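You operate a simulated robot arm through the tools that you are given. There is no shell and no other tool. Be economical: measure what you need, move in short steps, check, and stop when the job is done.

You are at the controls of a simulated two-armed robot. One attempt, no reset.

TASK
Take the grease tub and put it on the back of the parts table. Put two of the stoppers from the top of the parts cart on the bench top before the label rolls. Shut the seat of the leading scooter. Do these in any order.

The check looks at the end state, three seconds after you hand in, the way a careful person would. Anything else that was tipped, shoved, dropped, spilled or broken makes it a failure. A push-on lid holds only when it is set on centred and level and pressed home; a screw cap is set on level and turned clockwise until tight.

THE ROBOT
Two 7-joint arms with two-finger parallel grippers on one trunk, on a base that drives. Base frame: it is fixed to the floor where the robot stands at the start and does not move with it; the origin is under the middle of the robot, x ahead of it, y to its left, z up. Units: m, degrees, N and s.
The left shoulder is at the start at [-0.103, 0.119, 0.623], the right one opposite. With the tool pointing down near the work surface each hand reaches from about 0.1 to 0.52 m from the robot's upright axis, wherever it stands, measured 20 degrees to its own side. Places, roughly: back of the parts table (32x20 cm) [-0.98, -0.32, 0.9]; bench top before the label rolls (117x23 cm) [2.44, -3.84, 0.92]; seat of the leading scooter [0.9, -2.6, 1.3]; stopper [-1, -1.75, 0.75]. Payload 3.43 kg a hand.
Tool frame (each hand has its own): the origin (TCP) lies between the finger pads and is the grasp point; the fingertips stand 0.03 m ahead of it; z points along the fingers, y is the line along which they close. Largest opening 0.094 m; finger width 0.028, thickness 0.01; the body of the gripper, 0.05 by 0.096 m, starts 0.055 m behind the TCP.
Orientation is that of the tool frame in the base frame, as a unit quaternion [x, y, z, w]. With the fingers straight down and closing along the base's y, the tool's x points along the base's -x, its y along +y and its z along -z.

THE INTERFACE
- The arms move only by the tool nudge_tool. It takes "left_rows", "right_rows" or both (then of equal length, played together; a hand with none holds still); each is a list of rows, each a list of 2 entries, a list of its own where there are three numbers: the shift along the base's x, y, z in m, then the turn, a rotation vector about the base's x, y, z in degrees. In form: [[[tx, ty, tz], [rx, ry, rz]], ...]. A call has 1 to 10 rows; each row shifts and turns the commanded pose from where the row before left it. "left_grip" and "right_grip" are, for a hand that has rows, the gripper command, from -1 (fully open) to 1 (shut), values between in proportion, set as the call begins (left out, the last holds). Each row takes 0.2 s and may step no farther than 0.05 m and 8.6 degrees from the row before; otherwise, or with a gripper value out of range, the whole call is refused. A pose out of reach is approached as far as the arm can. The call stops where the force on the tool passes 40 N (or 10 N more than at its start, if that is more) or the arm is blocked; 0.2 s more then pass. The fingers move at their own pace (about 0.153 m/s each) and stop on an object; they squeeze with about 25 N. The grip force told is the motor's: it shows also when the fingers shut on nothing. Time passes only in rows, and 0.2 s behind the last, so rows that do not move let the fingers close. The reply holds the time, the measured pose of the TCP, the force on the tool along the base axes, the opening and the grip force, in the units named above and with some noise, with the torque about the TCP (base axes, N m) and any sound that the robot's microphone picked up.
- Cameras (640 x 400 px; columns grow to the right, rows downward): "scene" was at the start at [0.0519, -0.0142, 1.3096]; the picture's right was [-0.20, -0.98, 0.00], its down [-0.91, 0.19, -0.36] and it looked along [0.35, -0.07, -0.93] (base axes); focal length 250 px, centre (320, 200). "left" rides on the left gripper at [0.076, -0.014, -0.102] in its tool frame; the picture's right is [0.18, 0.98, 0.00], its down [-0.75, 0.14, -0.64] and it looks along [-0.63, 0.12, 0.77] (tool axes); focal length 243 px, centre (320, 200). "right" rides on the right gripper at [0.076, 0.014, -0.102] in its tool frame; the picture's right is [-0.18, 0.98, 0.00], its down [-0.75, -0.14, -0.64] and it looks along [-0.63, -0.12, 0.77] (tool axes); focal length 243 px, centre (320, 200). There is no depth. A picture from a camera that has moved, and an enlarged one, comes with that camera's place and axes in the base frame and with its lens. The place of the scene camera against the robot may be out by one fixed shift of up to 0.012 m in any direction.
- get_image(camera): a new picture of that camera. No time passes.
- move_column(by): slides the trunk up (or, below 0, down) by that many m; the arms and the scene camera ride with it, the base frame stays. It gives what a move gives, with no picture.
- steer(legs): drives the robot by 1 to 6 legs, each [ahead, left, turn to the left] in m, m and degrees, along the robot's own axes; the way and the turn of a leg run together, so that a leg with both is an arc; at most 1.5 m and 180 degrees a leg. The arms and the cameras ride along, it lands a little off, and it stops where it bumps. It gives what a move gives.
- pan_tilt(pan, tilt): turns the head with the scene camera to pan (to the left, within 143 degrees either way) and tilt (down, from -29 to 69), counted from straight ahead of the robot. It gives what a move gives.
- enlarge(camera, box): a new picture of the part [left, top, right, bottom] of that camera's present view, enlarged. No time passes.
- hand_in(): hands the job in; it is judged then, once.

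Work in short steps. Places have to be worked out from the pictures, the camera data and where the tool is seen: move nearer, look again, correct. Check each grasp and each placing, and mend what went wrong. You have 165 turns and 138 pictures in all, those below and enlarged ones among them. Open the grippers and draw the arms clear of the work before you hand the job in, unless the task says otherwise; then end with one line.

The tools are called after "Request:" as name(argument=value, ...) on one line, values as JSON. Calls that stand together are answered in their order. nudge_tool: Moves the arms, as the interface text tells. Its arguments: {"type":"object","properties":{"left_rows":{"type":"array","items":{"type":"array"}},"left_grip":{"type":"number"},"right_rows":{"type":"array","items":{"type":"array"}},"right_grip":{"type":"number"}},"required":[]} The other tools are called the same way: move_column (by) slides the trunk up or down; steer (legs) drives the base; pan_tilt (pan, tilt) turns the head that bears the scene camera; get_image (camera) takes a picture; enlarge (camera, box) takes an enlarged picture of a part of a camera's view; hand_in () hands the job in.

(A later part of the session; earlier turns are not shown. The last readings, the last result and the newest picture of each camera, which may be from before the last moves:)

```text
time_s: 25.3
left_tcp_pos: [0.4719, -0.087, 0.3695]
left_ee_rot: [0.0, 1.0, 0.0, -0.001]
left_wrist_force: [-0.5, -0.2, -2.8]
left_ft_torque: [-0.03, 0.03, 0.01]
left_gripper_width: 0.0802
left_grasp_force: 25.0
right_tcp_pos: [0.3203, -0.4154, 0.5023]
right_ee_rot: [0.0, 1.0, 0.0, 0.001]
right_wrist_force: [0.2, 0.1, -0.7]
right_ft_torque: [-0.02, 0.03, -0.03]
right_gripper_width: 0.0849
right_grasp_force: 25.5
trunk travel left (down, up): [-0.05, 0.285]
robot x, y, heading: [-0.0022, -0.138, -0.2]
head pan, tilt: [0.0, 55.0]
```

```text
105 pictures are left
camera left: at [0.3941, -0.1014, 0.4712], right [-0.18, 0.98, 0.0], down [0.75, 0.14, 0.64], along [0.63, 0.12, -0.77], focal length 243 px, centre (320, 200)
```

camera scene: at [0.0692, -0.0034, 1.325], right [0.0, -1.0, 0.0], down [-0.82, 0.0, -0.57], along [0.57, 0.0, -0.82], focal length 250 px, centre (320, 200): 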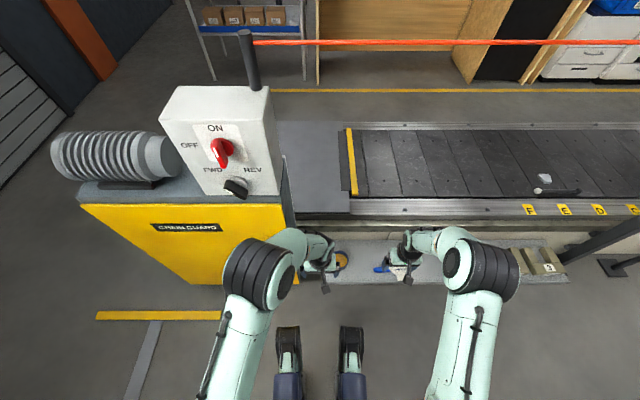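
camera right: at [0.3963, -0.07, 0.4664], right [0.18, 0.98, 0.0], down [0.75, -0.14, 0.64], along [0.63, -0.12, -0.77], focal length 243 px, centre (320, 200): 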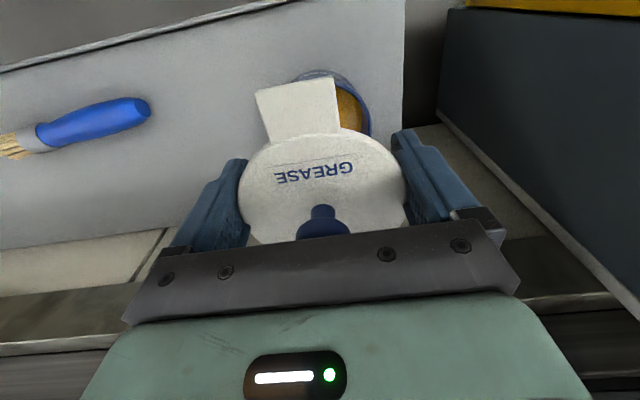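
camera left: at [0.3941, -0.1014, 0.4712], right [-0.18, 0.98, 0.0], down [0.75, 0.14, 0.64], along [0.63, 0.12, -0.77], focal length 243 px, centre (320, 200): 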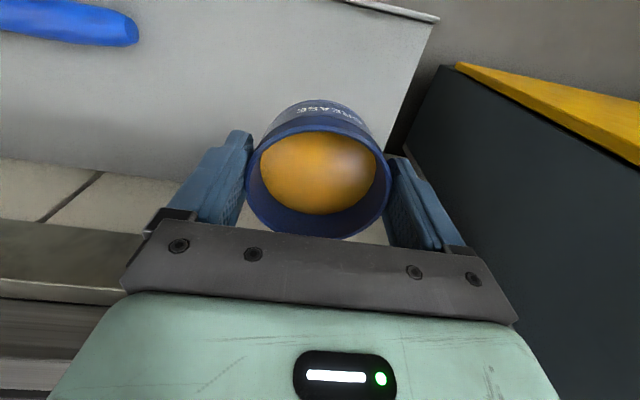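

Tub is held firmly and level (about 0.28 kg). I retract both hands close in, higher, then look toward the rear to plan the route behind the parts table.

Request:
nudge_tool(left_rows=[[[-0.02, 0, 0.04], [0, 0, 0]], [[-0.03, 0.0, 0.04], [0, 0, 0]], [[-0.045, 0.0, 0.02], [0, 0, 0]], [[-0.045, 0, 0.02], [0, 0, 0]]], right_rows=[[[0, 0.02, 0], [0, 0, 0]], [[0, 0.03, 0.0], [0, 0, 0]], [[0, 0.03, 0], [0, 0, 0]], [[0, 0.02, 0], [0, 0, 0]]])

Request:
pan_tilt(pan=143, tilt=30)

Request:
get_image(camera="scene")

```text
time_s: 26.3
left_tcp_pos: [0.3302, -0.0848, 0.4893]
left_ee_rot: [0.001, 1.0, 0.0, 0.001]
left_wrist_force: [-0.8, -0.1, -3.1]
left_ft_torque: [0.0, 0.0, -0.01]
left_gripper_width: 0.0803
left_grasp_force: 25.7
right_tcp_pos: [0.3188, -0.3164, 0.5024]
right_ee_rot: [0.0, 1.0, 0.0, 0.0]
right_wrist_force: [-0.7, 0.3, 0.3]
right_ft_torque: [0.01, -0.01, 0.02]
right_gripper_width: 0.0847
right_grasp_force: 24.9
trunk travel left (down, up): [-0.05, 0.285]
robot x, y, heading: [-0.005, -0.1368, 0.0]
head pan, tilt: [0.0, 55.0]
```

```text
time_s: 28.6
left_tcp_pos: [0.3311, -0.0847, 0.4899]
left_ee_rot: [0.0, 1.0, -0.001, -0.001]
left_wrist_force: [0.4, -0.2, -2.6]
left_ft_torque: [-0.01, 0.03, -0.02]
left_gripper_width: 0.0804
left_grasp_force: 25.3
right_tcp_pos: [0.3195, -0.3181, 0.503]
right_ee_rot: [0.0, 1.0, -0.001, 0.0]
right_wrist_force: [0.3, 0.3, 0.2]
right_ft_torque: [-0.01, -0.05, 0.01]
right_gripper_width: 0.0846
right_grasp_force: 24.7
trunk travel left (down, up): [-0.05, 0.285]
robot x, y, heading: [0.0012, -0.1376, -0.1]
head pan, tilt: [143.0, 30.0]
```

```text
104 pictures are left
camera scene: at [-0.0749, -0.0846, 1.3611], right [0.6, 0.8, 0.0], down [0.4, -0.3, -0.87], along [-0.69, 0.52, -0.5], focal length 250 px, centre (320, 200)
```

scene: 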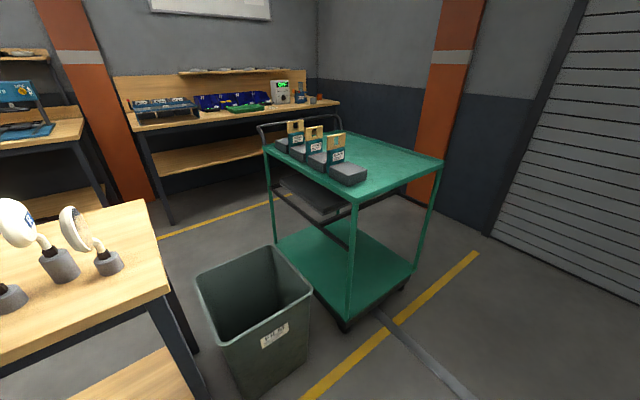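

The green cart and bin block the table's right end, so I'll go round by the far end of the parts cart (its end is near y −2.2) and come up the aisle behind. First: back off, turn right, and drive partway.

Request:
steer(legs=[[-0.12, 0, 0], [0, 0, -90], [1.3, 0, 0]])

Request:
pan_tilt(pan=-35, tilt=25)

Request:
get_image(camera="scene")

Request:
pan_tilt(pan=40, tilt=20)

Request:
get_image(camera="scene")

```text
time_s: 39.7
left_tcp_pos: [-0.0102, -1.7511, 0.4885]
left_ee_rot: [0.689, 0.725, -0.001, -0.001]
left_wrist_force: [0.1, -0.1, -2.9]
left_ft_torque: [0.03, 0.0, 0.05]
left_gripper_width: 0.0799
left_grasp_force: 25.2
right_tcp_pos: [-0.242, -1.7519, 0.5027]
right_ee_rot: [0.689, 0.725, -0.001, 0.001]
right_wrist_force: [0.2, -0.3, -0.2]
right_ft_torque: [0.04, 0.01, 0.0]
right_gripper_width: 0.0849
right_grasp_force: 24.9
trunk travel left (down, up): [-0.05, 0.285]
robot x, y, heading: [-0.0784, -1.4218, -87.3]
head pan, tilt: [143.0, 30.0]
```

```text
time_s: 42.3
left_tcp_pos: [-0.0108, -1.7518, 0.49]
left_ee_rot: [0.689, 0.725, 0.0, -0.001]
left_wrist_force: [0.1, -0.4, -3.7]
left_ft_torque: [0.01, 0.0, -0.03]
left_gripper_width: 0.08
left_grasp_force: 25.3
right_tcp_pos: [-0.2421, -1.7519, 0.5015]
right_ee_rot: [0.689, 0.725, 0.0, 0.0]
right_wrist_force: [-0.9, 0.1, 0.7]
right_ft_torque: [0.02, -0.04, -0.02]
right_gripper_width: 0.0847
right_grasp_force: 25.5
trunk travel left (down, up): [-0.05, 0.285]
robot x, y, heading: [-0.0788, -1.4231, -86.9]
head pan, tilt: [-35.0, 25.0]
```

```text
103 pictures are left
camera scene: at [-0.1241, -1.4988, 1.369], right [-0.85, 0.53, 0.0], down [0.22, 0.36, -0.91], along [-0.48, -0.77, -0.42], focal length 250 px, centre (320, 200)
```

scene: 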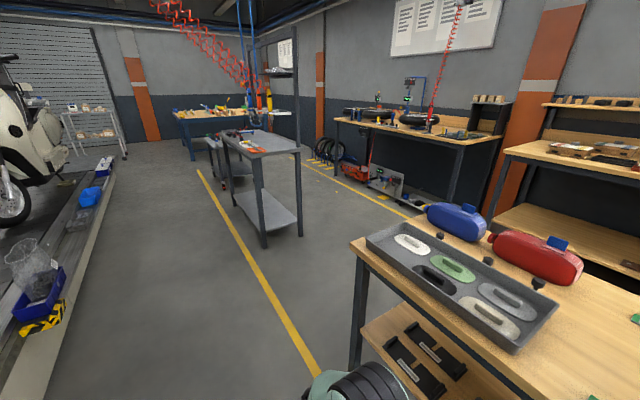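

```text
time_s: 43.8
left_tcp_pos: [-0.0097, -1.7494, 0.4885]
left_ee_rot: [0.69, 0.724, 0.0, 0.0]
left_wrist_force: [0.8, -1.1, -2.6]
left_ft_torque: [0.03, 0.03, 0.03]
left_gripper_width: 0.0799
left_grasp_force: 24.9
right_tcp_pos: [-0.2425, -1.7513, 0.5025]
right_ee_rot: [0.689, 0.725, 0.0, 0.0]
right_wrist_force: [-0.1, 0.4, 0.3]
right_ft_torque: [0.01, 0.03, -0.02]
right_gripper_width: 0.0847
right_grasp_force: 25.0
trunk travel left (down, up): [-0.05, 0.285]
robot x, y, heading: [-0.0741, -1.4211, -87.0]
head pan, tilt: [40.0, 20.0]
```

```text
102 pictures are left
camera scene: at [-0.0118, -1.4891, 1.3771], right [-0.73, -0.68, 0.0], down [-0.23, 0.25, -0.94], along [0.64, -0.69, -0.34], focal length 250 px, centre (320, 200)
```

scene: 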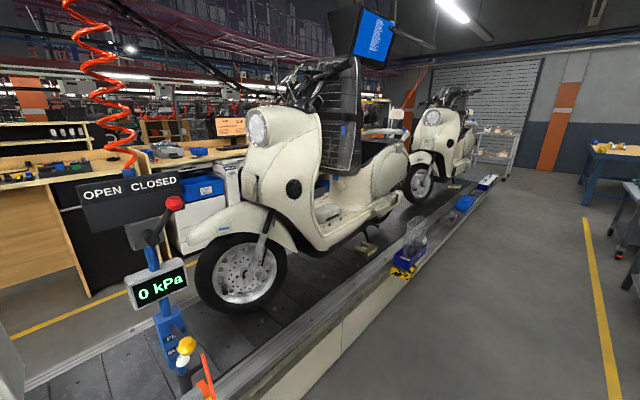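

The route is clear: the cart ends near y −2.1 and the next one begins near −3.45. I drive through the gap to the rear aisle.

Request:
steer(legs=[[0, 0, -2.8], [1.33, 0, 0], [0, 0, -90], [1.5, 0, 0], [0.17, 0, 0], [0, 0, -90]])

Request:
pan_tilt(pan=-20, tilt=25)

Request:
get_image(camera="scene")

```text
time_s: 66.3
left_tcp_pos: [-1.7162, -2.4381, 0.4896]
left_ee_rot: [-0.696, 0.718, 0.0, 0.001]
left_wrist_force: [0.3, -0.2, -3.0]
left_ft_torque: [-0.02, 0.0, 0.01]
left_gripper_width: 0.0802
left_grasp_force: 25.3
right_tcp_pos: [-1.485, -2.4564, 0.5023]
right_ee_rot: [-0.697, 0.717, 0.001, 0.0]
right_wrist_force: [0.4, -0.1, -0.3]
right_ft_torque: [0.0, -0.01, -0.01]
right_gripper_width: 0.0849
right_grasp_force: 24.9
trunk travel left (down, up): [-0.05, 0.285]
robot x, y, heading: [-1.6782, -2.7649, 88.6]
head pan, tilt: [40.0, 20.0]
```

```text
time_s: 67.6
left_tcp_pos: [-1.7165, -2.4379, 0.4899]
left_ee_rot: [-0.696, 0.718, 0.0, 0.0]
left_wrist_force: [-0.8, -0.3, -3.4]
left_ft_torque: [-0.03, -0.02, 0.03]
left_gripper_width: 0.0799
left_grasp_force: 24.8
right_tcp_pos: [-1.4849, -2.4564, 0.5039]
right_ee_rot: [-0.696, 0.718, 0.0, 0.0]
right_wrist_force: [0.1, 0.8, 0.3]
right_ft_torque: [-0.01, 0.02, -0.01]
right_gripper_width: 0.0845
right_grasp_force: 24.6
trunk travel left (down, up): [-0.05, 0.285]
robot x, y, heading: [-1.677, -2.7704, 88.3]
head pan, tilt: [-20.0, 25.0]
```

```text
101 pictures are left
camera scene: at [-1.6389, -2.6927, 1.369], right [0.93, -0.37, 0.0], down [-0.16, -0.39, -0.91], along [0.34, 0.84, -0.42], focal length 250 px, centre (320, 200)
```

scene: 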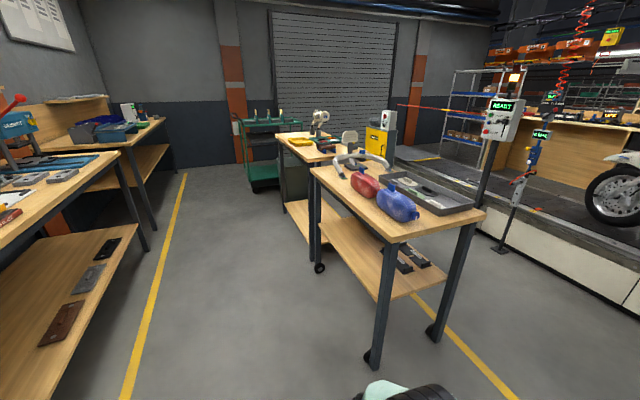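

Aisle is clear. I drive up the aisle behind the parts table, turn to face +x, and look.

Request:
steer(legs=[[0, 0, 1.5], [1.3, 0, 0], [1.1, 0, 0], [0, 0, -90]])

Request:
pan_tilt(pan=0, tilt=40)

Request:
get_image(camera="scene")

```text
time_s: 83.3
left_tcp_pos: [-1.3621, -0.3674, 0.4888]
left_ee_rot: [-0.019, 1.0, 0.001, 0.0]
left_wrist_force: [-0.7, -0.4, -3.4]
left_ft_torque: [0.03, -0.01, 0.04]
left_gripper_width: 0.0799
left_grasp_force: 26.0
right_tcp_pos: [-1.3664, -0.5999, 0.5029]
right_ee_rot: [-0.019, 1.0, 0.0, 0.0]
right_wrist_force: [0.6, 0.4, -1.1]
right_ft_torque: [0.0, 0.01, -0.02]
right_gripper_width: 0.0848
right_grasp_force: 24.9
trunk travel left (down, up): [-0.05, 0.285]
robot x, y, heading: [-1.6903, -0.4323, 1.9]
head pan, tilt: [-20.0, 25.0]
```

```text
time_s: 84.1
left_tcp_pos: [-1.3632, -0.3667, 0.4887]
left_ee_rot: [-0.018, 1.0, 0.0, 0.0]
left_wrist_force: [-0.1, 1.1, -3.0]
left_ft_torque: [0.02, -0.01, -0.03]
left_gripper_width: 0.0798
left_grasp_force: 24.8
right_tcp_pos: [-1.3659, -0.5998, 0.5029]
right_ee_rot: [-0.019, 1.0, -0.001, 0.0]
right_wrist_force: [-0.2, -0.3, 0.6]
right_ft_torque: [0.02, 0.04, -0.01]
right_gripper_width: 0.0851
right_grasp_force: 24.7
trunk travel left (down, up): [-0.05, 0.285]
robot x, y, heading: [-1.6894, -0.4276, 2.2]
head pan, tilt: [0.0, 40.0]
```

```text
100 pictures are left
camera scene: at [-1.6091, -0.43, 1.3458], right [0.04, -1.0, 0.0], down [-0.64, -0.02, -0.77], along [0.77, 0.03, -0.64], focal length 250 px, centre (320, 200)
```

scene: 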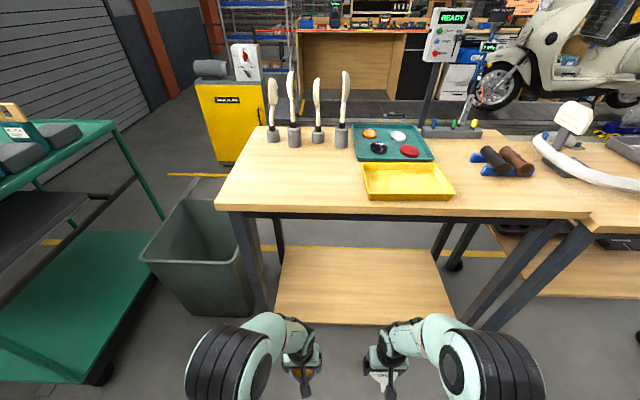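

The free area at the back left of the table (around [-1.0, -0.33]) is clear, the yellow tray lies right of y −0.53. I raise the trunk fully and lift both hands to test reach before nearing the table.

Request:
move_column(by=0.28)

Request:
nudge_tool(left_rows=[[[0, 0, 0.05], [0, 0, 0]], [[0, 0, 0.05], [0, 0, 0]], [[0, 0, 0.05], [0, 0, 0]], [[0, 0, 0.05], [0, 0, 0]], [[0, 0, 0.05], [0, 0, 0]]], right_rows=[[[0, 0, 0.05], [0, 0, 0]], [[0, 0, 0.05], [0, 0, 0]], [[0, 0, 0.05], [0, 0, 0]], [[0, 0, 0.05], [0, 0, 0]], [[0, 0, 0.05], [0, 0, 0]]])

Request:
get_image(camera="scene")

```text
time_s: 86.9
left_tcp_pos: [-1.3635, -0.3669, 0.7693]
left_ee_rot: [-0.018, 1.0, 0.0, 0.001]
left_wrist_force: [-0.6, 0.0, -3.1]
left_ft_torque: [0.04, 0.01, -0.03]
left_gripper_width: 0.0798
left_grasp_force: 24.9
right_tcp_pos: [-1.367, -0.6, 0.7832]
right_ee_rot: [-0.018, 1.0, 0.0, 0.001]
right_wrist_force: [0.2, 0.3, -0.6]
right_ft_torque: [-0.01, -0.04, 0.0]
right_gripper_width: 0.085
right_grasp_force: 24.8
trunk travel left (down, up): [-0.33, 0.005]
robot x, y, heading: [-1.6883, -0.4312, 1.9]
head pan, tilt: [0.0, 40.0]
```

```text
time_s: 88.1
left_tcp_pos: [-1.3618, -0.3661, 1.0205]
left_ee_rot: [-0.018, 1.0, 0.0, 0.0]
left_wrist_force: [0.4, 0.6, -2.6]
left_ft_torque: [-0.01, 0.02, -0.02]
left_gripper_width: 0.0796
left_grasp_force: 24.5
right_tcp_pos: [-1.3669, -0.5975, 1.0356]
right_ee_rot: [-0.018, 1.0, 0.001, 0.0]
right_wrist_force: [0.2, -0.1, 1.1]
right_ft_torque: [0.02, 0.01, 0.0]
right_gripper_width: 0.0847
right_grasp_force: 24.8
trunk travel left (down, up): [-0.33, 0.005]
robot x, y, heading: [-1.693, -0.4289, 2.0]
head pan, tilt: [0.0, 40.0]
```

```text
99 pictures are left
camera scene: at [-1.6491, -0.4311, 1.6382], right [0.04, -1.0, 0.0], down [-0.64, -0.02, -0.77], along [0.77, 0.03, -0.64], focal length 250 px, centre (320, 200)
```

scene: 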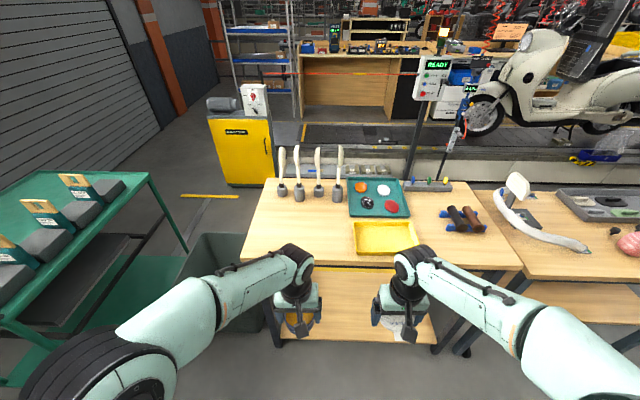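

Reach at height is fine. I drive 0.28 m nearer and 0.04 m left.

Request:
steer(legs=[[0, 0, -2], [0.28, 0.04, 0]])

Request:
get_image(camera="scene")

Request:
get_image(camera="left")

```text
time_s: 90.5
left_tcp_pos: [-1.0777, -0.3353, 1.0189]
left_ee_rot: [-0.002, 1.0, 0.0, 0.001]
left_wrist_force: [0.2, -0.4, -3.8]
left_ft_torque: [0.02, 0.03, -0.01]
left_gripper_width: 0.0797
left_grasp_force: 24.9
right_tcp_pos: [-1.0903, -0.5665, 1.0346]
right_ee_rot: [-0.003, 1.0, -0.001, 0.0]
right_wrist_force: [0.4, -0.2, 0.4]
right_ft_torque: [0.01, 0.01, -0.01]
right_gripper_width: 0.085
right_grasp_force: 25.0
trunk travel left (down, up): [-0.33, 0.005]
robot x, y, heading: [-1.4089, -0.3857, 0.4]
head pan, tilt: [0.0, 40.0]
```

```text
98 pictures are left
camera scene: at [-1.3661, -0.3918, 1.638], right [0.01, -1.0, 0.0], down [-0.64, 0.0, -0.77], along [0.77, 0.0, -0.64], focal length 250 px, centre (320, 200)
```

scene: 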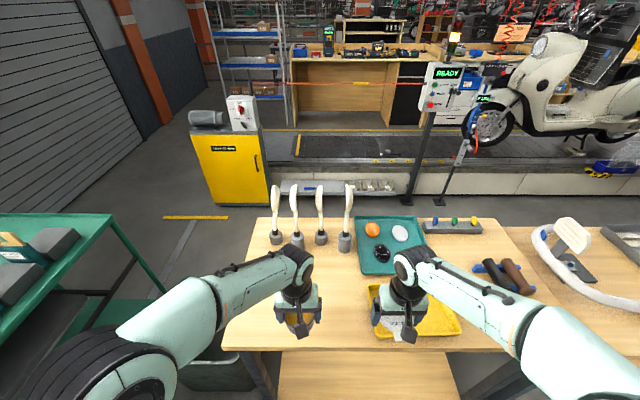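

```text
97 pictures are left
camera left: at [-1.1546, -0.3516, 1.1203], right [-0.19, 0.98, 0.0], down [0.75, 0.15, 0.64], along [0.63, 0.12, -0.77], focal length 243 px, centre (320, 200)
```

left: 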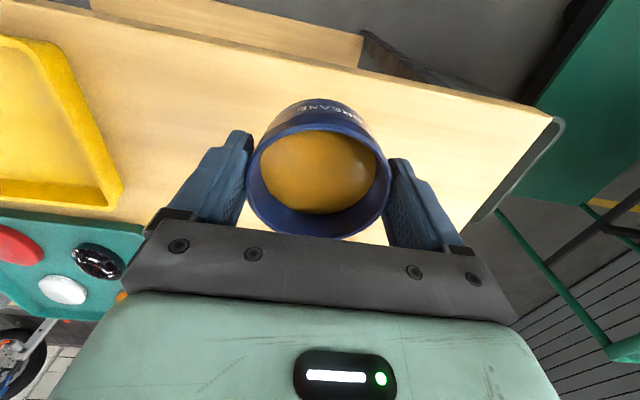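

Table top is about z 0.905–0.915. I move the tub to [-0.99, -0.335] and lower to just above the table, then look.

Request:
nudge_tool(left_rows=[[[0.045, 0, 0], [0, 0, 0]], [[0.043, 0, -0.01], [0, 0, 0]], [[0, 0, -0.03], [0, 0, 0]], [[0, 0, -0.015], [0, 0, 0]], [[0, 0, 0], [0, 0, 0]]])

Request:
enlarge(camera="scene", box=[240, 220, 400, 340])

Request:
get_image(camera="right")

```text
time_s: 91.7
left_tcp_pos: [-0.9894, -0.3342, 0.9612]
left_ee_rot: [-0.002, 1.0, 0.0, 0.0]
left_wrist_force: [0.3, 0.4, -3.8]
left_ft_torque: [0.01, 0.0, 0.01]
left_gripper_width: 0.0797
left_grasp_force: 25.3
right_tcp_pos: [-1.0897, -0.5659, 1.0336]
right_ee_rot: [-0.002, 1.0, 0.0, 0.001]
right_wrist_force: [0.2, 0.4, -1.4]
right_ft_torque: [-0.01, 0.02, 0.0]
right_gripper_width: 0.0847
right_grasp_force: 24.5
trunk travel left (down, up): [-0.33, 0.005]
robot x, y, heading: [-1.4108, -0.3892, 0.1]
head pan, tilt: [0.0, 40.0]
```

```text
3.33 times, centred on (320, 280) of scene
camera zoom: at [-1.3657, -0.3917, 1.6382], right [0.01, -1.0, 0.0], down [-0.64, 0.0, -0.77], along [0.77, 0.0, -0.64], focal length 832 px, centre (320, -67)
```

zoom: 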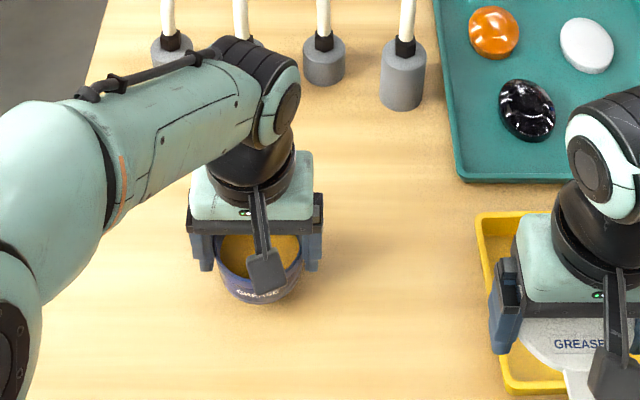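

```text
95 pictures are left
camera right: at [-1.1651, -0.5532, 1.1391], right [0.18, 0.98, 0.0], down [0.75, -0.14, 0.64], along [0.63, -0.11, -0.77], focal length 243 px, centre (320, 200)
```

right: 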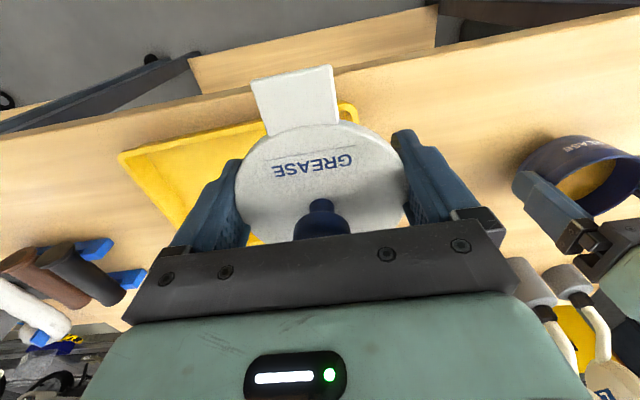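

Clear space below. I lower in 4 mm rows until contact shows.

Request:
nudge_tool(left_rows=[[[0, 0, -0.005], [0, 0, 0]], [[0, 0, -0.004], [0, 0, 0]], [[0, 0, -0.004], [0, 0, 0]], [[0, 0, 0], [0, 0, 0]]])

```text
time_s: 92.7
left_tcp_pos: [-0.9902, -0.3336, 0.9507]
left_ee_rot: [-0.003, 1.0, -0.001, 0.0]
left_wrist_force: [0.6, 0.2, -3.2]
left_ft_torque: [0.0, 0.0, -0.02]
left_gripper_width: 0.0797
left_grasp_force: 24.8
right_tcp_pos: [-1.0901, -0.5668, 1.0353]
right_ee_rot: [-0.003, 1.0, 0.0, 0.0]
right_wrist_force: [0.8, 0.1, 0.1]
right_ft_torque: [0.0, -0.01, 0.02]
right_gripper_width: 0.0848
right_grasp_force: 25.0
trunk travel left (down, up): [-0.33, 0.005]
robot x, y, heading: [-1.4086, -0.3902, 0.3]
head pan, tilt: [0.0, 40.0]
```

Request:
nudge_tool(left_rows=[[[0, 0, -0.003], [0, 0, 0]], [[0, 0, -0.003], [0, 0, 0]], [[0, 0, -0.003], [0, 0, 0]], [[0, 0, 0], [0, 0, 0]]])

```text
time_s: 93.7
left_tcp_pos: [-0.9898, -0.3344, 0.944]
left_ee_rot: [-0.002, 1.0, -0.001, 0.003]
left_wrist_force: [4.6, 1.8, 21.2]
left_ft_torque: [0.03, -0.18, 0.0]
left_gripper_width: 0.0797
left_grasp_force: 25.1
right_tcp_pos: [-1.0897, -0.5661, 1.0354]
right_ee_rot: [-0.003, 1.0, 0.0, 0.001]
right_wrist_force: [-0.7, 0.1, -0.5]
right_ft_torque: [-0.02, 0.0, 0.0]
right_gripper_width: 0.085
right_grasp_force: 24.7
trunk travel left (down, up): [-0.33, 0.005]
robot x, y, heading: [-1.4098, -0.3877, 0.3]
head pan, tilt: [0.0, 40.0]
```

Tub touches down (21 N). I relax by 2 mm, open the left gripper, and rise straight up.

Request:
nudge_tool(left_rows=[[[0, 0, 0.002], [0, 0, 0]]])

Request:
nudge_tool(left_rows=[[[0, 0, 0], [0, 0, 0]], [[0, 0, 0], [0, 0, 0]]], left_grip=-1)

Request:
get_image(camera="left")

```text
time_s: 94.1
left_tcp_pos: [-0.9899, -0.3366, 0.9437]
left_ee_rot: [-0.002, 1.0, 0.0, 0.0]
left_wrist_force: [6.1, 0.6, 11.8]
left_ft_torque: [-0.04, -0.67, -0.02]
left_gripper_width: 0.0795
left_grasp_force: 24.9
right_tcp_pos: [-1.0892, -0.5679, 1.0347]
right_ee_rot: [-0.002, 1.0, 0.0, -0.001]
right_wrist_force: [-0.3, 0.3, 0.2]
right_ft_torque: [-0.01, -0.03, 0.02]
right_gripper_width: 0.0851
right_grasp_force: 25.2
trunk travel left (down, up): [-0.33, 0.005]
robot x, y, heading: [-1.406, -0.3886, 0.3]
head pan, tilt: [0.0, 40.0]
```

```text
time_s: 94.7
left_tcp_pos: [-0.9905, -0.3344, 0.9425]
left_ee_rot: [-0.002, 1.0, 0.0, 0.0]
left_wrist_force: [-1.0, -0.5, 0.0]
left_ft_torque: [0.02, 0.01, 0.02]
left_gripper_width: 0.0939
left_grasp_force: 0.1
right_tcp_pos: [-1.0897, -0.5663, 1.0343]
right_ee_rot: [-0.002, 1.0, 0.0, 0.0]
right_wrist_force: [-0.1, 0.6, 0.1]
right_ft_torque: [-0.01, 0.0, -0.03]
right_gripper_width: 0.0848
right_grasp_force: 24.8
trunk travel left (down, up): [-0.33, 0.005]
robot x, y, heading: [-1.4125, -0.3911, 0.2]
head pan, tilt: [0.0, 40.0]
```

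```text
94 pictures are left
camera left: at [-1.0677, -0.3505, 1.0446], right [-0.19, 0.98, 0.0], down [0.75, 0.14, 0.64], along [0.63, 0.12, -0.77], focal length 243 px, centre (320, 200)
```

left: 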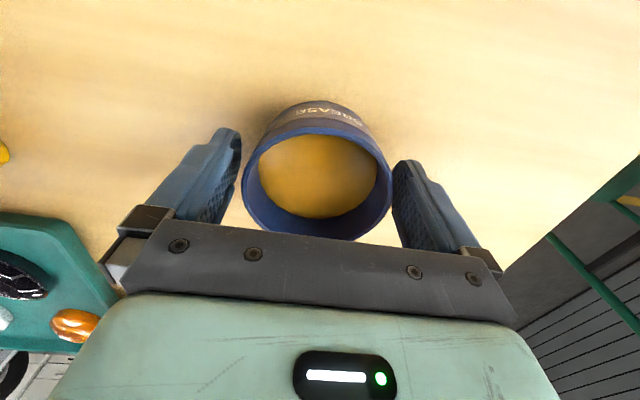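

Tub stands upright, released. I raise the left hand straight up and aside to +y.

Request:
nudge_tool(left_rows=[[[0, 0, 0.03], [0, 0, 0]], [[0, 0, 0.04], [0, 0, 0]], [[0, 0, 0.04], [0, 0, 0]], [[-0.03, 0.03, 0.01], [0, 0, 0]], [[-0.03, 0.04, 0], [0, 0, 0]], [[-0.03, 0.04, 0], [0, 0, 0]], [[0, 0.045, 0], [0, 0, 0]], [[0, 0.045, 0], [0, 0, 0]]])

Request:
nudge_tool(right_rows=[[[0.02, 0.03, 0.02], [0, 0, 0]], [[0.02, 0.045, 0.0], [0, 0, 0]], [[0.02, 0.045, 0], [0, 0, 0]], [[0.02, 0.045, 0], [0, 0, 0]], [[0.01, 0.045, 0], [0, 0, 0]], [[0.01, 0.022, 0], [0, 0, 0]], [[0, 0, 0], [0, 0, 0]]])

Request:
get_image(camera="scene")

Request:
get_image(camera="right")

```text
time_s: 96.5
left_tcp_pos: [-1.0794, -0.1407, 1.061]
left_ee_rot: [-0.001, 1.0, 0.0, 0.0]
left_wrist_force: [-0.6, -0.3, 0.4]
left_ft_torque: [-0.04, -0.01, 0.0]
left_gripper_width: 0.0937
left_grasp_force: 0.0
right_tcp_pos: [-1.0889, -0.5666, 1.0357]
right_ee_rot: [-0.003, 1.0, 0.0, 0.0]
right_wrist_force: [0.6, -0.4, -0.3]
right_ft_torque: [0.01, 0.01, 0.02]
right_gripper_width: 0.085
right_grasp_force: 24.5
trunk travel left (down, up): [-0.33, 0.005]
robot x, y, heading: [-1.4064, -0.3906, 0.2]
head pan, tilt: [0.0, 40.0]
```

```text
time_s: 98.1
left_tcp_pos: [-1.0791, -0.1412, 1.0616]
left_ee_rot: [-0.003, 1.0, 0.0, 0.0]
left_wrist_force: [0.6, 0.6, 0.7]
left_ft_torque: [-0.02, -0.03, -0.03]
left_gripper_width: 0.0943
left_grasp_force: 0.0
right_tcp_pos: [-0.9908, -0.3342, 1.0566]
right_ee_rot: [-0.003, 1.0, 0.0, 0.0]
right_wrist_force: [-0.6, 0.1, -0.1]
right_ft_torque: [-0.01, -0.02, -0.01]
right_gripper_width: 0.0848
right_grasp_force: 25.0
trunk travel left (down, up): [-0.33, 0.005]
robot x, y, heading: [-1.4062, -0.3922, 0.1]
head pan, tilt: [0.0, 40.0]
```

```text
93 pictures are left
camera scene: at [-1.3661, -0.3922, 1.6382], right [0.01, -1.0, 0.0], down [-0.64, 0.0, -0.77], along [0.77, 0.0, -0.64], focal length 250 px, centre (320, 200)
```

scene: 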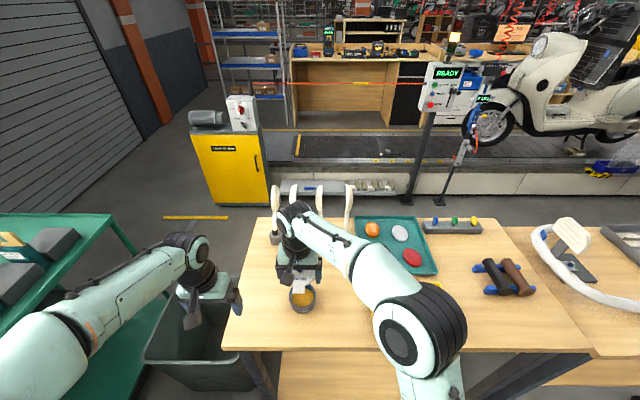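

```text
92 pictures are left
camera right: at [-1.0662, -0.3209, 1.1606], right [0.18, 0.98, 0.0], down [0.75, -0.14, 0.64], along [0.63, -0.11, -0.77], focal length 243 px, centre (320, 200)
```

right: 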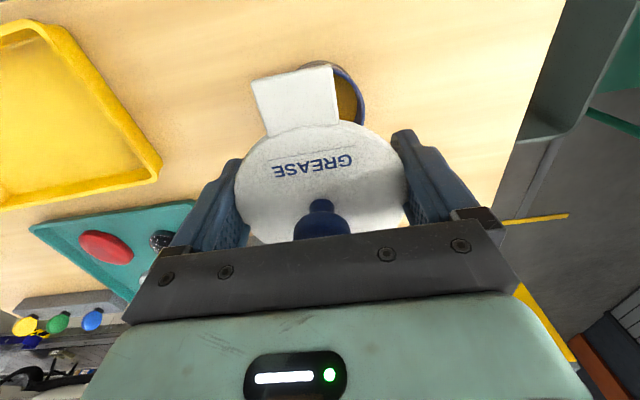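

The lid's tab seems shifted a few pixels from the first grasp — perhaps it pivoted about the finger axis. I look at it from the left camera and zoomed.

Request:
enlarge(camera="right", box=[220, 50, 420, 250])

Request:
get_image(camera="left")

Request:
enlarge(camera="scene", box=[260, 240, 340, 320])

```text
2.00 times, centred on (320, 150) of right
camera zoom: at [-1.0662, -0.3209, 1.1606], right [0.18, 0.98, 0.0], down [0.75, -0.14, 0.64], along [0.63, -0.11, -0.77], focal length 485 px, centre (320, 300)
```

zoom: 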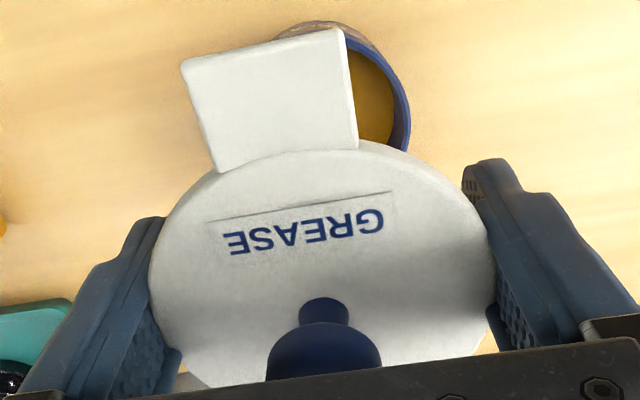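

```text
90 pictures are left
camera left: at [-1.1571, -0.1568, 1.1637], right [-0.19, 0.98, 0.0], down [0.75, 0.14, 0.64], along [0.63, 0.12, -0.77], focal length 243 px, centre (320, 200)
```

left: 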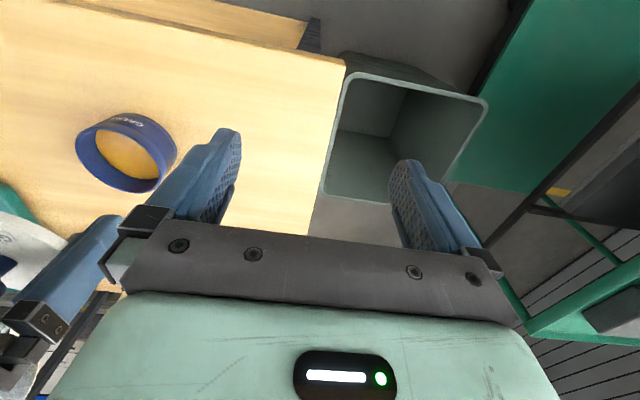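

```text
5.00 times, centred on (300, 280) of scene
camera zoom: at [-1.3661, -0.3922, 1.6382], right [0.01, -1.0, 0.0], down [-0.64, 0.0, -0.77], along [0.77, 0.0, -0.64], focal length 1248 px, centre (420, -200)
```

zoom: 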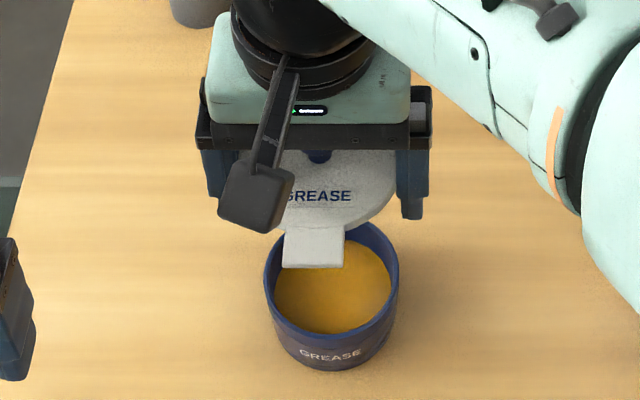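

The lid now sits ~4 mm nearer the robot in the grasp than at pick-up (picture shift ~7 px), so I offset the hand +4.5 mm in x and come down to just above the rim to check alignment.

Request:
nudge_tool(right_rows=[[[0.0045, 0, -0.03], [0, 0, 0]], [[0, 0, -0.03], [0, 0, 0]], [[0, 0, -0.025], [0, 0, 0]], [[0, 0, 0], [0, 0, 0]]])

Request:
enlarge(camera="right", box=[220, 50, 420, 250])

Request:
enlarge(camera="scene", box=[270, 260, 330, 320])

Request:
enlarge(camera="left", box=[40, 80, 240, 280])

```text
time_s: 99.1
left_tcp_pos: [-1.0803, -0.1413, 1.0612]
left_ee_rot: [-0.002, 1.0, 0.0, 0.0]
left_wrist_force: [-0.5, -0.2, 0.2]
left_ft_torque: [0.0, 0.04, 0.03]
left_gripper_width: 0.0942
left_grasp_force: 0.2
right_tcp_pos: [-0.9835, -0.3336, 0.97]
right_ee_rot: [-0.002, 1.0, 0.001, 0.0]
right_wrist_force: [-0.3, -0.4, -0.6]
right_ft_torque: [-0.01, 0.01, -0.03]
right_gripper_width: 0.0848
right_grasp_force: 25.5
trunk travel left (down, up): [-0.33, 0.005]
robot x, y, heading: [-1.4108, -0.3878, 0.5]
head pan, tilt: [0.0, 40.0]
```

```text
2.00 times, centred on (320, 150) of right
camera zoom: at [-1.0589, -0.3197, 1.0739], right [0.18, 0.98, 0.0], down [0.75, -0.14, 0.64], along [0.63, -0.11, -0.77], focal length 485 px, centre (320, 300)
```

zoom: 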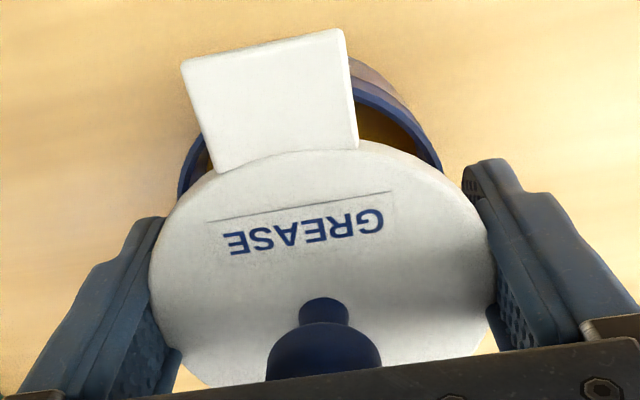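

```text
6.67 times, centred on (300, 290) of scene
camera zoom: at [-1.366, -0.3919, 1.6382], right [0.01, -1.0, 0.0], down [-0.64, 0.0, -0.77], along [0.77, 0.0, -0.64], focal length 1664 px, centre (453, -400)
```

zoom: 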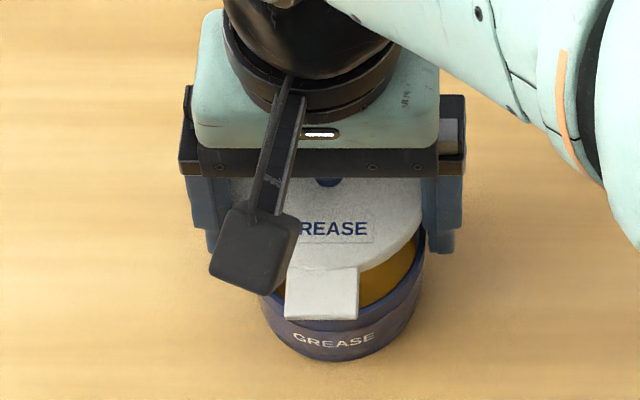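

```text
2.00 times, centred on (140, 180) of left
camera zoom: at [-1.157, -0.1566, 1.1636], right [-0.19, 0.98, 0.0], down [0.75, 0.14, 0.64], along [0.63, 0.12, -0.77], focal length 485 px, centre (680, 240)
```

zoom: 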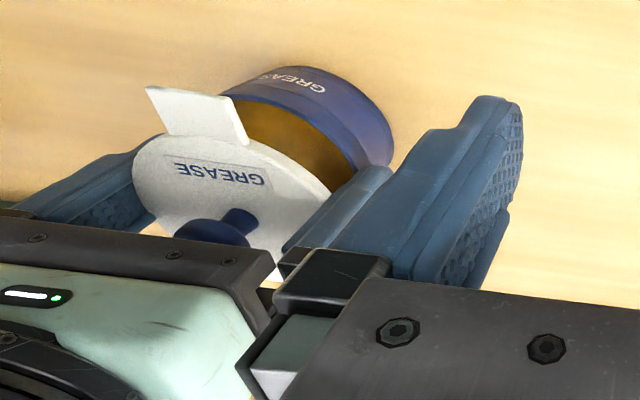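

The estimate of the x offset between lid and rim is uncertain by a few mm. I'll get a side view: yaw the left hand −90° so its camera looks along −y at the lid.

Request:
nudge_tool(left_rows=[[[0.01, 0.02, 0], [0, 0, -8.5]], [[0.01, 0.02, 0], [0, 0, -8.5]], [[0.01, 0.0, 0], [0, 0, -8.5]], [[0.01, 0.0, 0], [0, 0, -8.5]], [[0.01, 0.0, 0], [0, 0, -8.5]], [[0.01, 0.0, 0], [0, 0, -8.5]], [[0.01, 0, 0], [0, 0, -8.5]], [[0.01, 0, 0], [0, 0, -8.5]], [[0.01, 0, 0], [0, 0, -8.5]], [[0.01, 0, 0], [0, 0, -8.5]]])

Request:
nudge_tool(left_rows=[[[0, 0.0, 0], [-8.5, 0, 0]], [[0, 0.0, 0], [-8.5, 0, 0]], [[0, 0, -0.02], [-8.5, 0, 0]], [[0, 0, -0.02], [-8.5, 0, 0]], [[0, 0, -0.02], [-8.5, 0, 0]], [[0, 0, 0], [0, 0, 0]]])

Request:
get_image(camera="left")

```text
time_s: 101.3
left_tcp_pos: [-0.9788, -0.097, 1.0627]
left_ee_rot: [0.674, 0.739, 0.0, 0.0]
left_wrist_force: [0.2, 0.6, -0.1]
left_ft_torque: [0.0, -0.01, -0.03]
left_gripper_width: 0.0938
left_grasp_force: 0.0
right_tcp_pos: [-0.9817, -0.3324, 0.9691]
right_ee_rot: [-0.002, 1.0, 0.0, 0.0]
right_wrist_force: [0.1, 0.1, 0.4]
right_ft_torque: [0.03, 0.02, -0.01]
right_gripper_width: 0.0848
right_grasp_force: 25.1
trunk travel left (down, up): [-0.33, 0.005]
robot x, y, heading: [-1.4092, -0.3878, 0.3]
head pan, tilt: [0.0, 40.0]
```

```text
time_s: 102.7
left_tcp_pos: [-0.9772, -0.0959, 1.0037]
left_ee_rot: [0.628, 0.688, -0.269, 0.245]
left_wrist_force: [0.3, -0.5, 0.7]
left_ft_torque: [0.03, -0.02, 0.01]
left_gripper_width: 0.0939
left_grasp_force: 0.1
right_tcp_pos: [-0.9836, -0.3334, 0.9694]
right_ee_rot: [-0.003, 1.0, 0.0, 0.0]
right_wrist_force: [-0.5, 0.6, -0.4]
right_ft_torque: [0.0, -0.01, 0.02]
right_gripper_width: 0.0848
right_grasp_force: 24.8
trunk travel left (down, up): [-0.33, 0.005]
robot x, y, heading: [-1.4068, -0.3848, 0.3]
head pan, tilt: [0.0, 40.0]
```

```text
85 pictures are left
camera left: at [-1.0006, 0.0268, 1.0282], right [0.96, 0.2, -0.18], down [0.21, -0.11, 0.97], along [0.18, -0.97, -0.15], focal length 243 px, centre (320, 200)
```

left: 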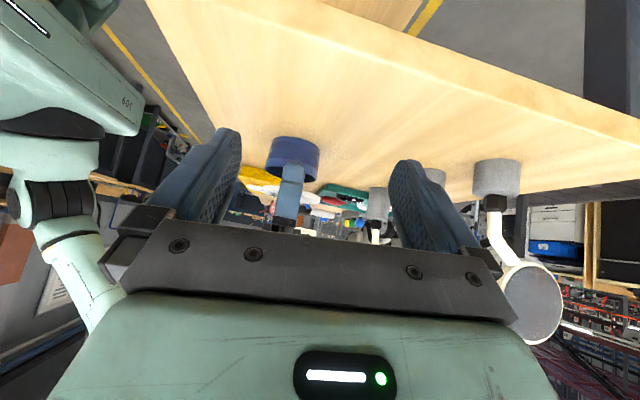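

Request:
enlarge(camera="left", box=[225, 125, 345, 235])

```text
3.64 times, centred on (285, 180) of left
camera zoom: at [-1.0006, 0.0268, 1.0282], right [0.96, 0.2, -0.18], down [0.21, -0.11, 0.97], along [0.18, -0.97, -0.15], focal length 882 px, centre (447, 273)
```

zoom: 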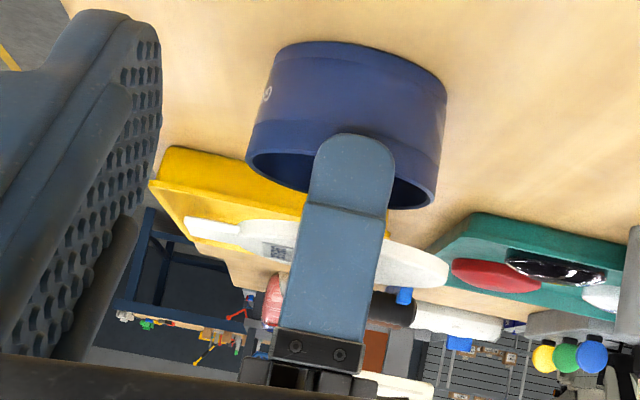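

Now the side view is clear: the lid is level but sits ~7 mm too far in +x relative to the tub (so it hadn't slipped; I undo my offset). I shift −7 mm and check again.

Request:
nudge_tool(right_rows=[[[-0.007, 0, 0], [0, 0, 0]], [[0, 0, -0.008], [0, 0, 0]], [[0, 0, 0], [0, 0, 0]]])

Request:
enlarge(camera="left", box=[225, 125, 345, 235])

```text
time_s: 103.5
left_tcp_pos: [-0.9774, -0.0955, 1.0038]
left_ee_rot: [0.627, 0.689, -0.268, 0.245]
left_wrist_force: [0.0, -0.6, 0.3]
left_ft_torque: [0.0, -0.02, 0.0]
left_gripper_width: 0.094
left_grasp_force: 0.0
right_tcp_pos: [-0.991, -0.3351, 0.9597]
right_ee_rot: [-0.002, 1.0, -0.001, 0.0]
right_wrist_force: [-0.3, 0.0, -0.3]
right_ft_torque: [-0.02, 0.04, -0.03]
right_gripper_width: 0.0849
right_grasp_force: 25.3
trunk travel left (down, up): [-0.33, 0.005]
robot x, y, heading: [-1.4066, -0.3881, 0.1]
head pan, tilt: [0.0, 40.0]
```

```text
3.64 times, centred on (285, 180) of left
camera zoom: at [-1.0006, 0.0271, 1.0284], right [0.96, 0.2, -0.18], down [0.21, -0.11, 0.97], along [0.18, -0.97, -0.15], focal length 882 px, centre (447, 273)
```

zoom: 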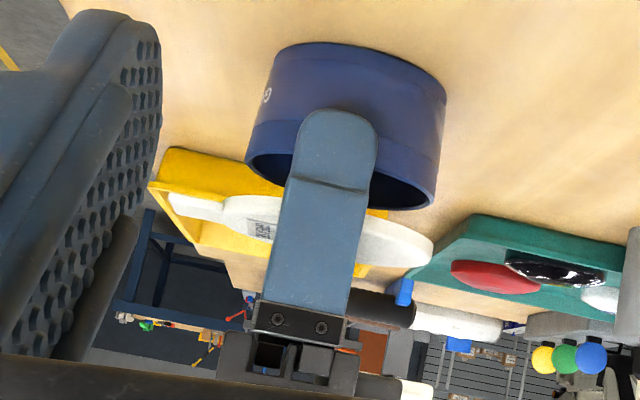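

Centred now. I lower onto the rim in small steps, watching force and sound.

Request:
nudge_tool(right_rows=[[[0, 0, -0.004], [0, 0, 0]], [[0, 0, -0.004], [0, 0, 0]], [[0, 0, -0.003], [0, 0, 0]], [[0, 0, 0], [0, 0, 0]]])

Request:
enlarge(camera="left", box=[225, 125, 345, 235])

```text
time_s: 104.5
left_tcp_pos: [-0.978, -0.097, 1.0032]
left_ee_rot: [0.628, 0.689, -0.267, 0.245]
left_wrist_force: [-0.4, -0.3, -0.4]
left_ft_torque: [0.0, 0.01, -0.02]
left_gripper_width: 0.094
left_grasp_force: 0.0
right_tcp_pos: [-0.9913, -0.3338, 0.9515]
right_ee_rot: [-0.003, 1.0, 0.0, 0.0]
right_wrist_force: [-1.2, -1.3, 0.7]
right_ft_torque: [0.0, -0.02, 0.0]
right_gripper_width: 0.085
right_grasp_force: 24.9
trunk travel left (down, up): [-0.33, 0.005]
robot x, y, heading: [-1.4072, -0.3921, 0.4]
head pan, tilt: [0.0, 40.0]
```

```text
3.64 times, centred on (285, 180) of left
camera zoom: at [-1.0005, 0.0271, 1.0283], right [0.96, 0.2, -0.19], down [0.21, -0.11, 0.97], along [0.18, -0.97, -0.15], focal length 882 px, centre (447, 273)
```

zoom: 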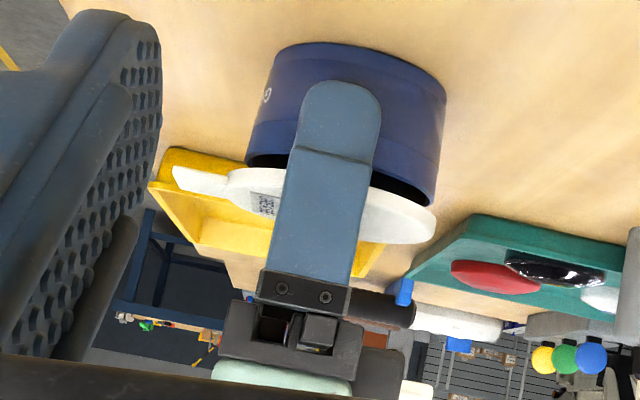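

Request:
nudge_tool(right_rows=[[[0, 0, -0.004], [0, 0, 0]], [[0, 0, -0.003], [0, 0, 0]], [[0, 0, -0.003], [0, 0, 0]], [[0, 0, 0], [0, 0, 0]]])

Request:
enlarge(camera="left", box=[225, 125, 345, 235])

```text
time_s: 105.5
left_tcp_pos: [-0.9787, -0.0957, 1.0047]
left_ee_rot: [0.627, 0.689, -0.268, 0.245]
left_wrist_force: [-1.2, 0.2, -0.5]
left_ft_torque: [0.0, -0.02, -0.01]
left_gripper_width: 0.094
left_grasp_force: 0.1
right_tcp_pos: [-0.9911, -0.3341, 0.9424]
right_ee_rot: [-0.002, 1.0, 0.001, 0.002]
right_wrist_force: [1.6, -0.4, 11.4]
right_ft_torque: [0.0, -0.04, -0.05]
right_gripper_width: 0.0848
right_grasp_force: 24.6
trunk travel left (down, up): [-0.33, 0.005]
robot x, y, heading: [-1.4081, -0.3929, 0.2]
head pan, tilt: [0.0, 40.0]
heard: snap
```

```text
3.64 times, centred on (285, 180) of left
camera zoom: at [-1.0007, 0.027, 1.0287], right [0.96, 0.2, -0.18], down [0.21, -0.11, 0.97], along [0.18, -0.97, -0.15], focal length 882 px, centre (447, 273)
```

zoom: 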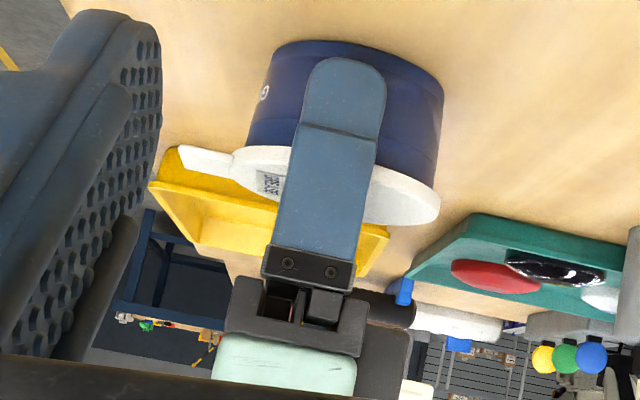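

A snap was heard; the lid looks seated. I press 2 mm more, then open the right gripper and rise straight.

Request:
nudge_tool(right_rows=[[[0, 0, -0.002], [0, 0, 0]], [[0, 0, 0.003], [0, 0, 0]]])

Request:
nudge_tool(right_rows=[[[0, 0, 0], [0, 0, 0]], [[0, 0, 0], [0, 0, 0]], [[0, 0, 0.02], [0, 0, 0]], [[0, 0, 0.04], [0, 0, 0]], [[0, 0, 0.04], [0, 0, 0]]], right_grip=-1)

Request:
enlarge(camera="left", box=[225, 125, 345, 235])

```text
time_s: 106.1
left_tcp_pos: [-0.9784, -0.0952, 1.0035]
left_ee_rot: [0.628, 0.689, -0.268, 0.245]
left_wrist_force: [0.0, 1.0, -0.3]
left_ft_torque: [-0.02, 0.01, -0.02]
left_gripper_width: 0.094
left_grasp_force: 0.1
right_tcp_pos: [-0.9917, -0.3346, 0.9427]
right_ee_rot: [-0.003, 1.0, 0.0, 0.0]
right_wrist_force: [3.7, -0.1, 9.5]
right_ft_torque: [0.4, -0.34, -0.15]
right_gripper_width: 0.0849
right_grasp_force: 24.4
trunk travel left (down, up): [-0.33, 0.005]
robot x, y, heading: [-1.4115, -0.3899, 0.3]
head pan, tilt: [0.0, 40.0]
```

```text
time_s: 107.3
left_tcp_pos: [-0.9791, -0.0967, 1.0038]
left_ee_rot: [0.628, 0.689, -0.268, 0.244]
left_wrist_force: [0.0, -0.1, -0.8]
left_ft_torque: [0.01, 0.02, -0.01]
left_gripper_width: 0.094
left_grasp_force: 0.1
right_tcp_pos: [-0.9941, -0.3319, 1.0416]
right_ee_rot: [-0.003, 1.0, 0.001, 0.0]
right_wrist_force: [0.4, -0.5, -0.1]
right_ft_torque: [-0.01, 0.0, -0.01]
right_gripper_width: 0.0941
right_grasp_force: 0.0
trunk travel left (down, up): [-0.33, 0.005]
robot x, y, heading: [-1.4078, -0.3873, 0.2]
head pan, tilt: [0.0, 40.0]
```

```text
3.64 times, centred on (285, 180) of left
camera zoom: at [-1.0006, 0.0271, 1.0284], right [0.96, 0.2, -0.18], down [0.21, -0.11, 0.97], along [0.18, -0.97, -0.15], focal length 882 px, centre (447, 273)
```

zoom: 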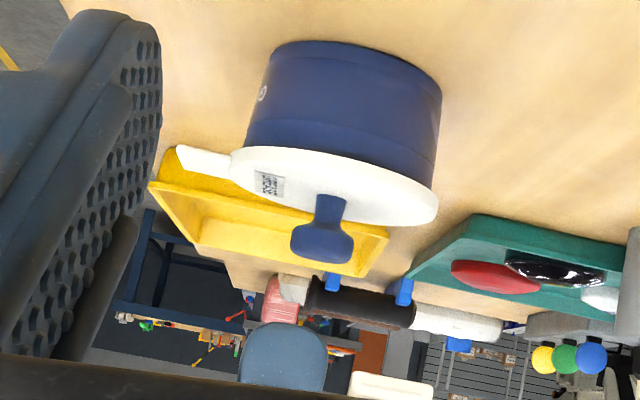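

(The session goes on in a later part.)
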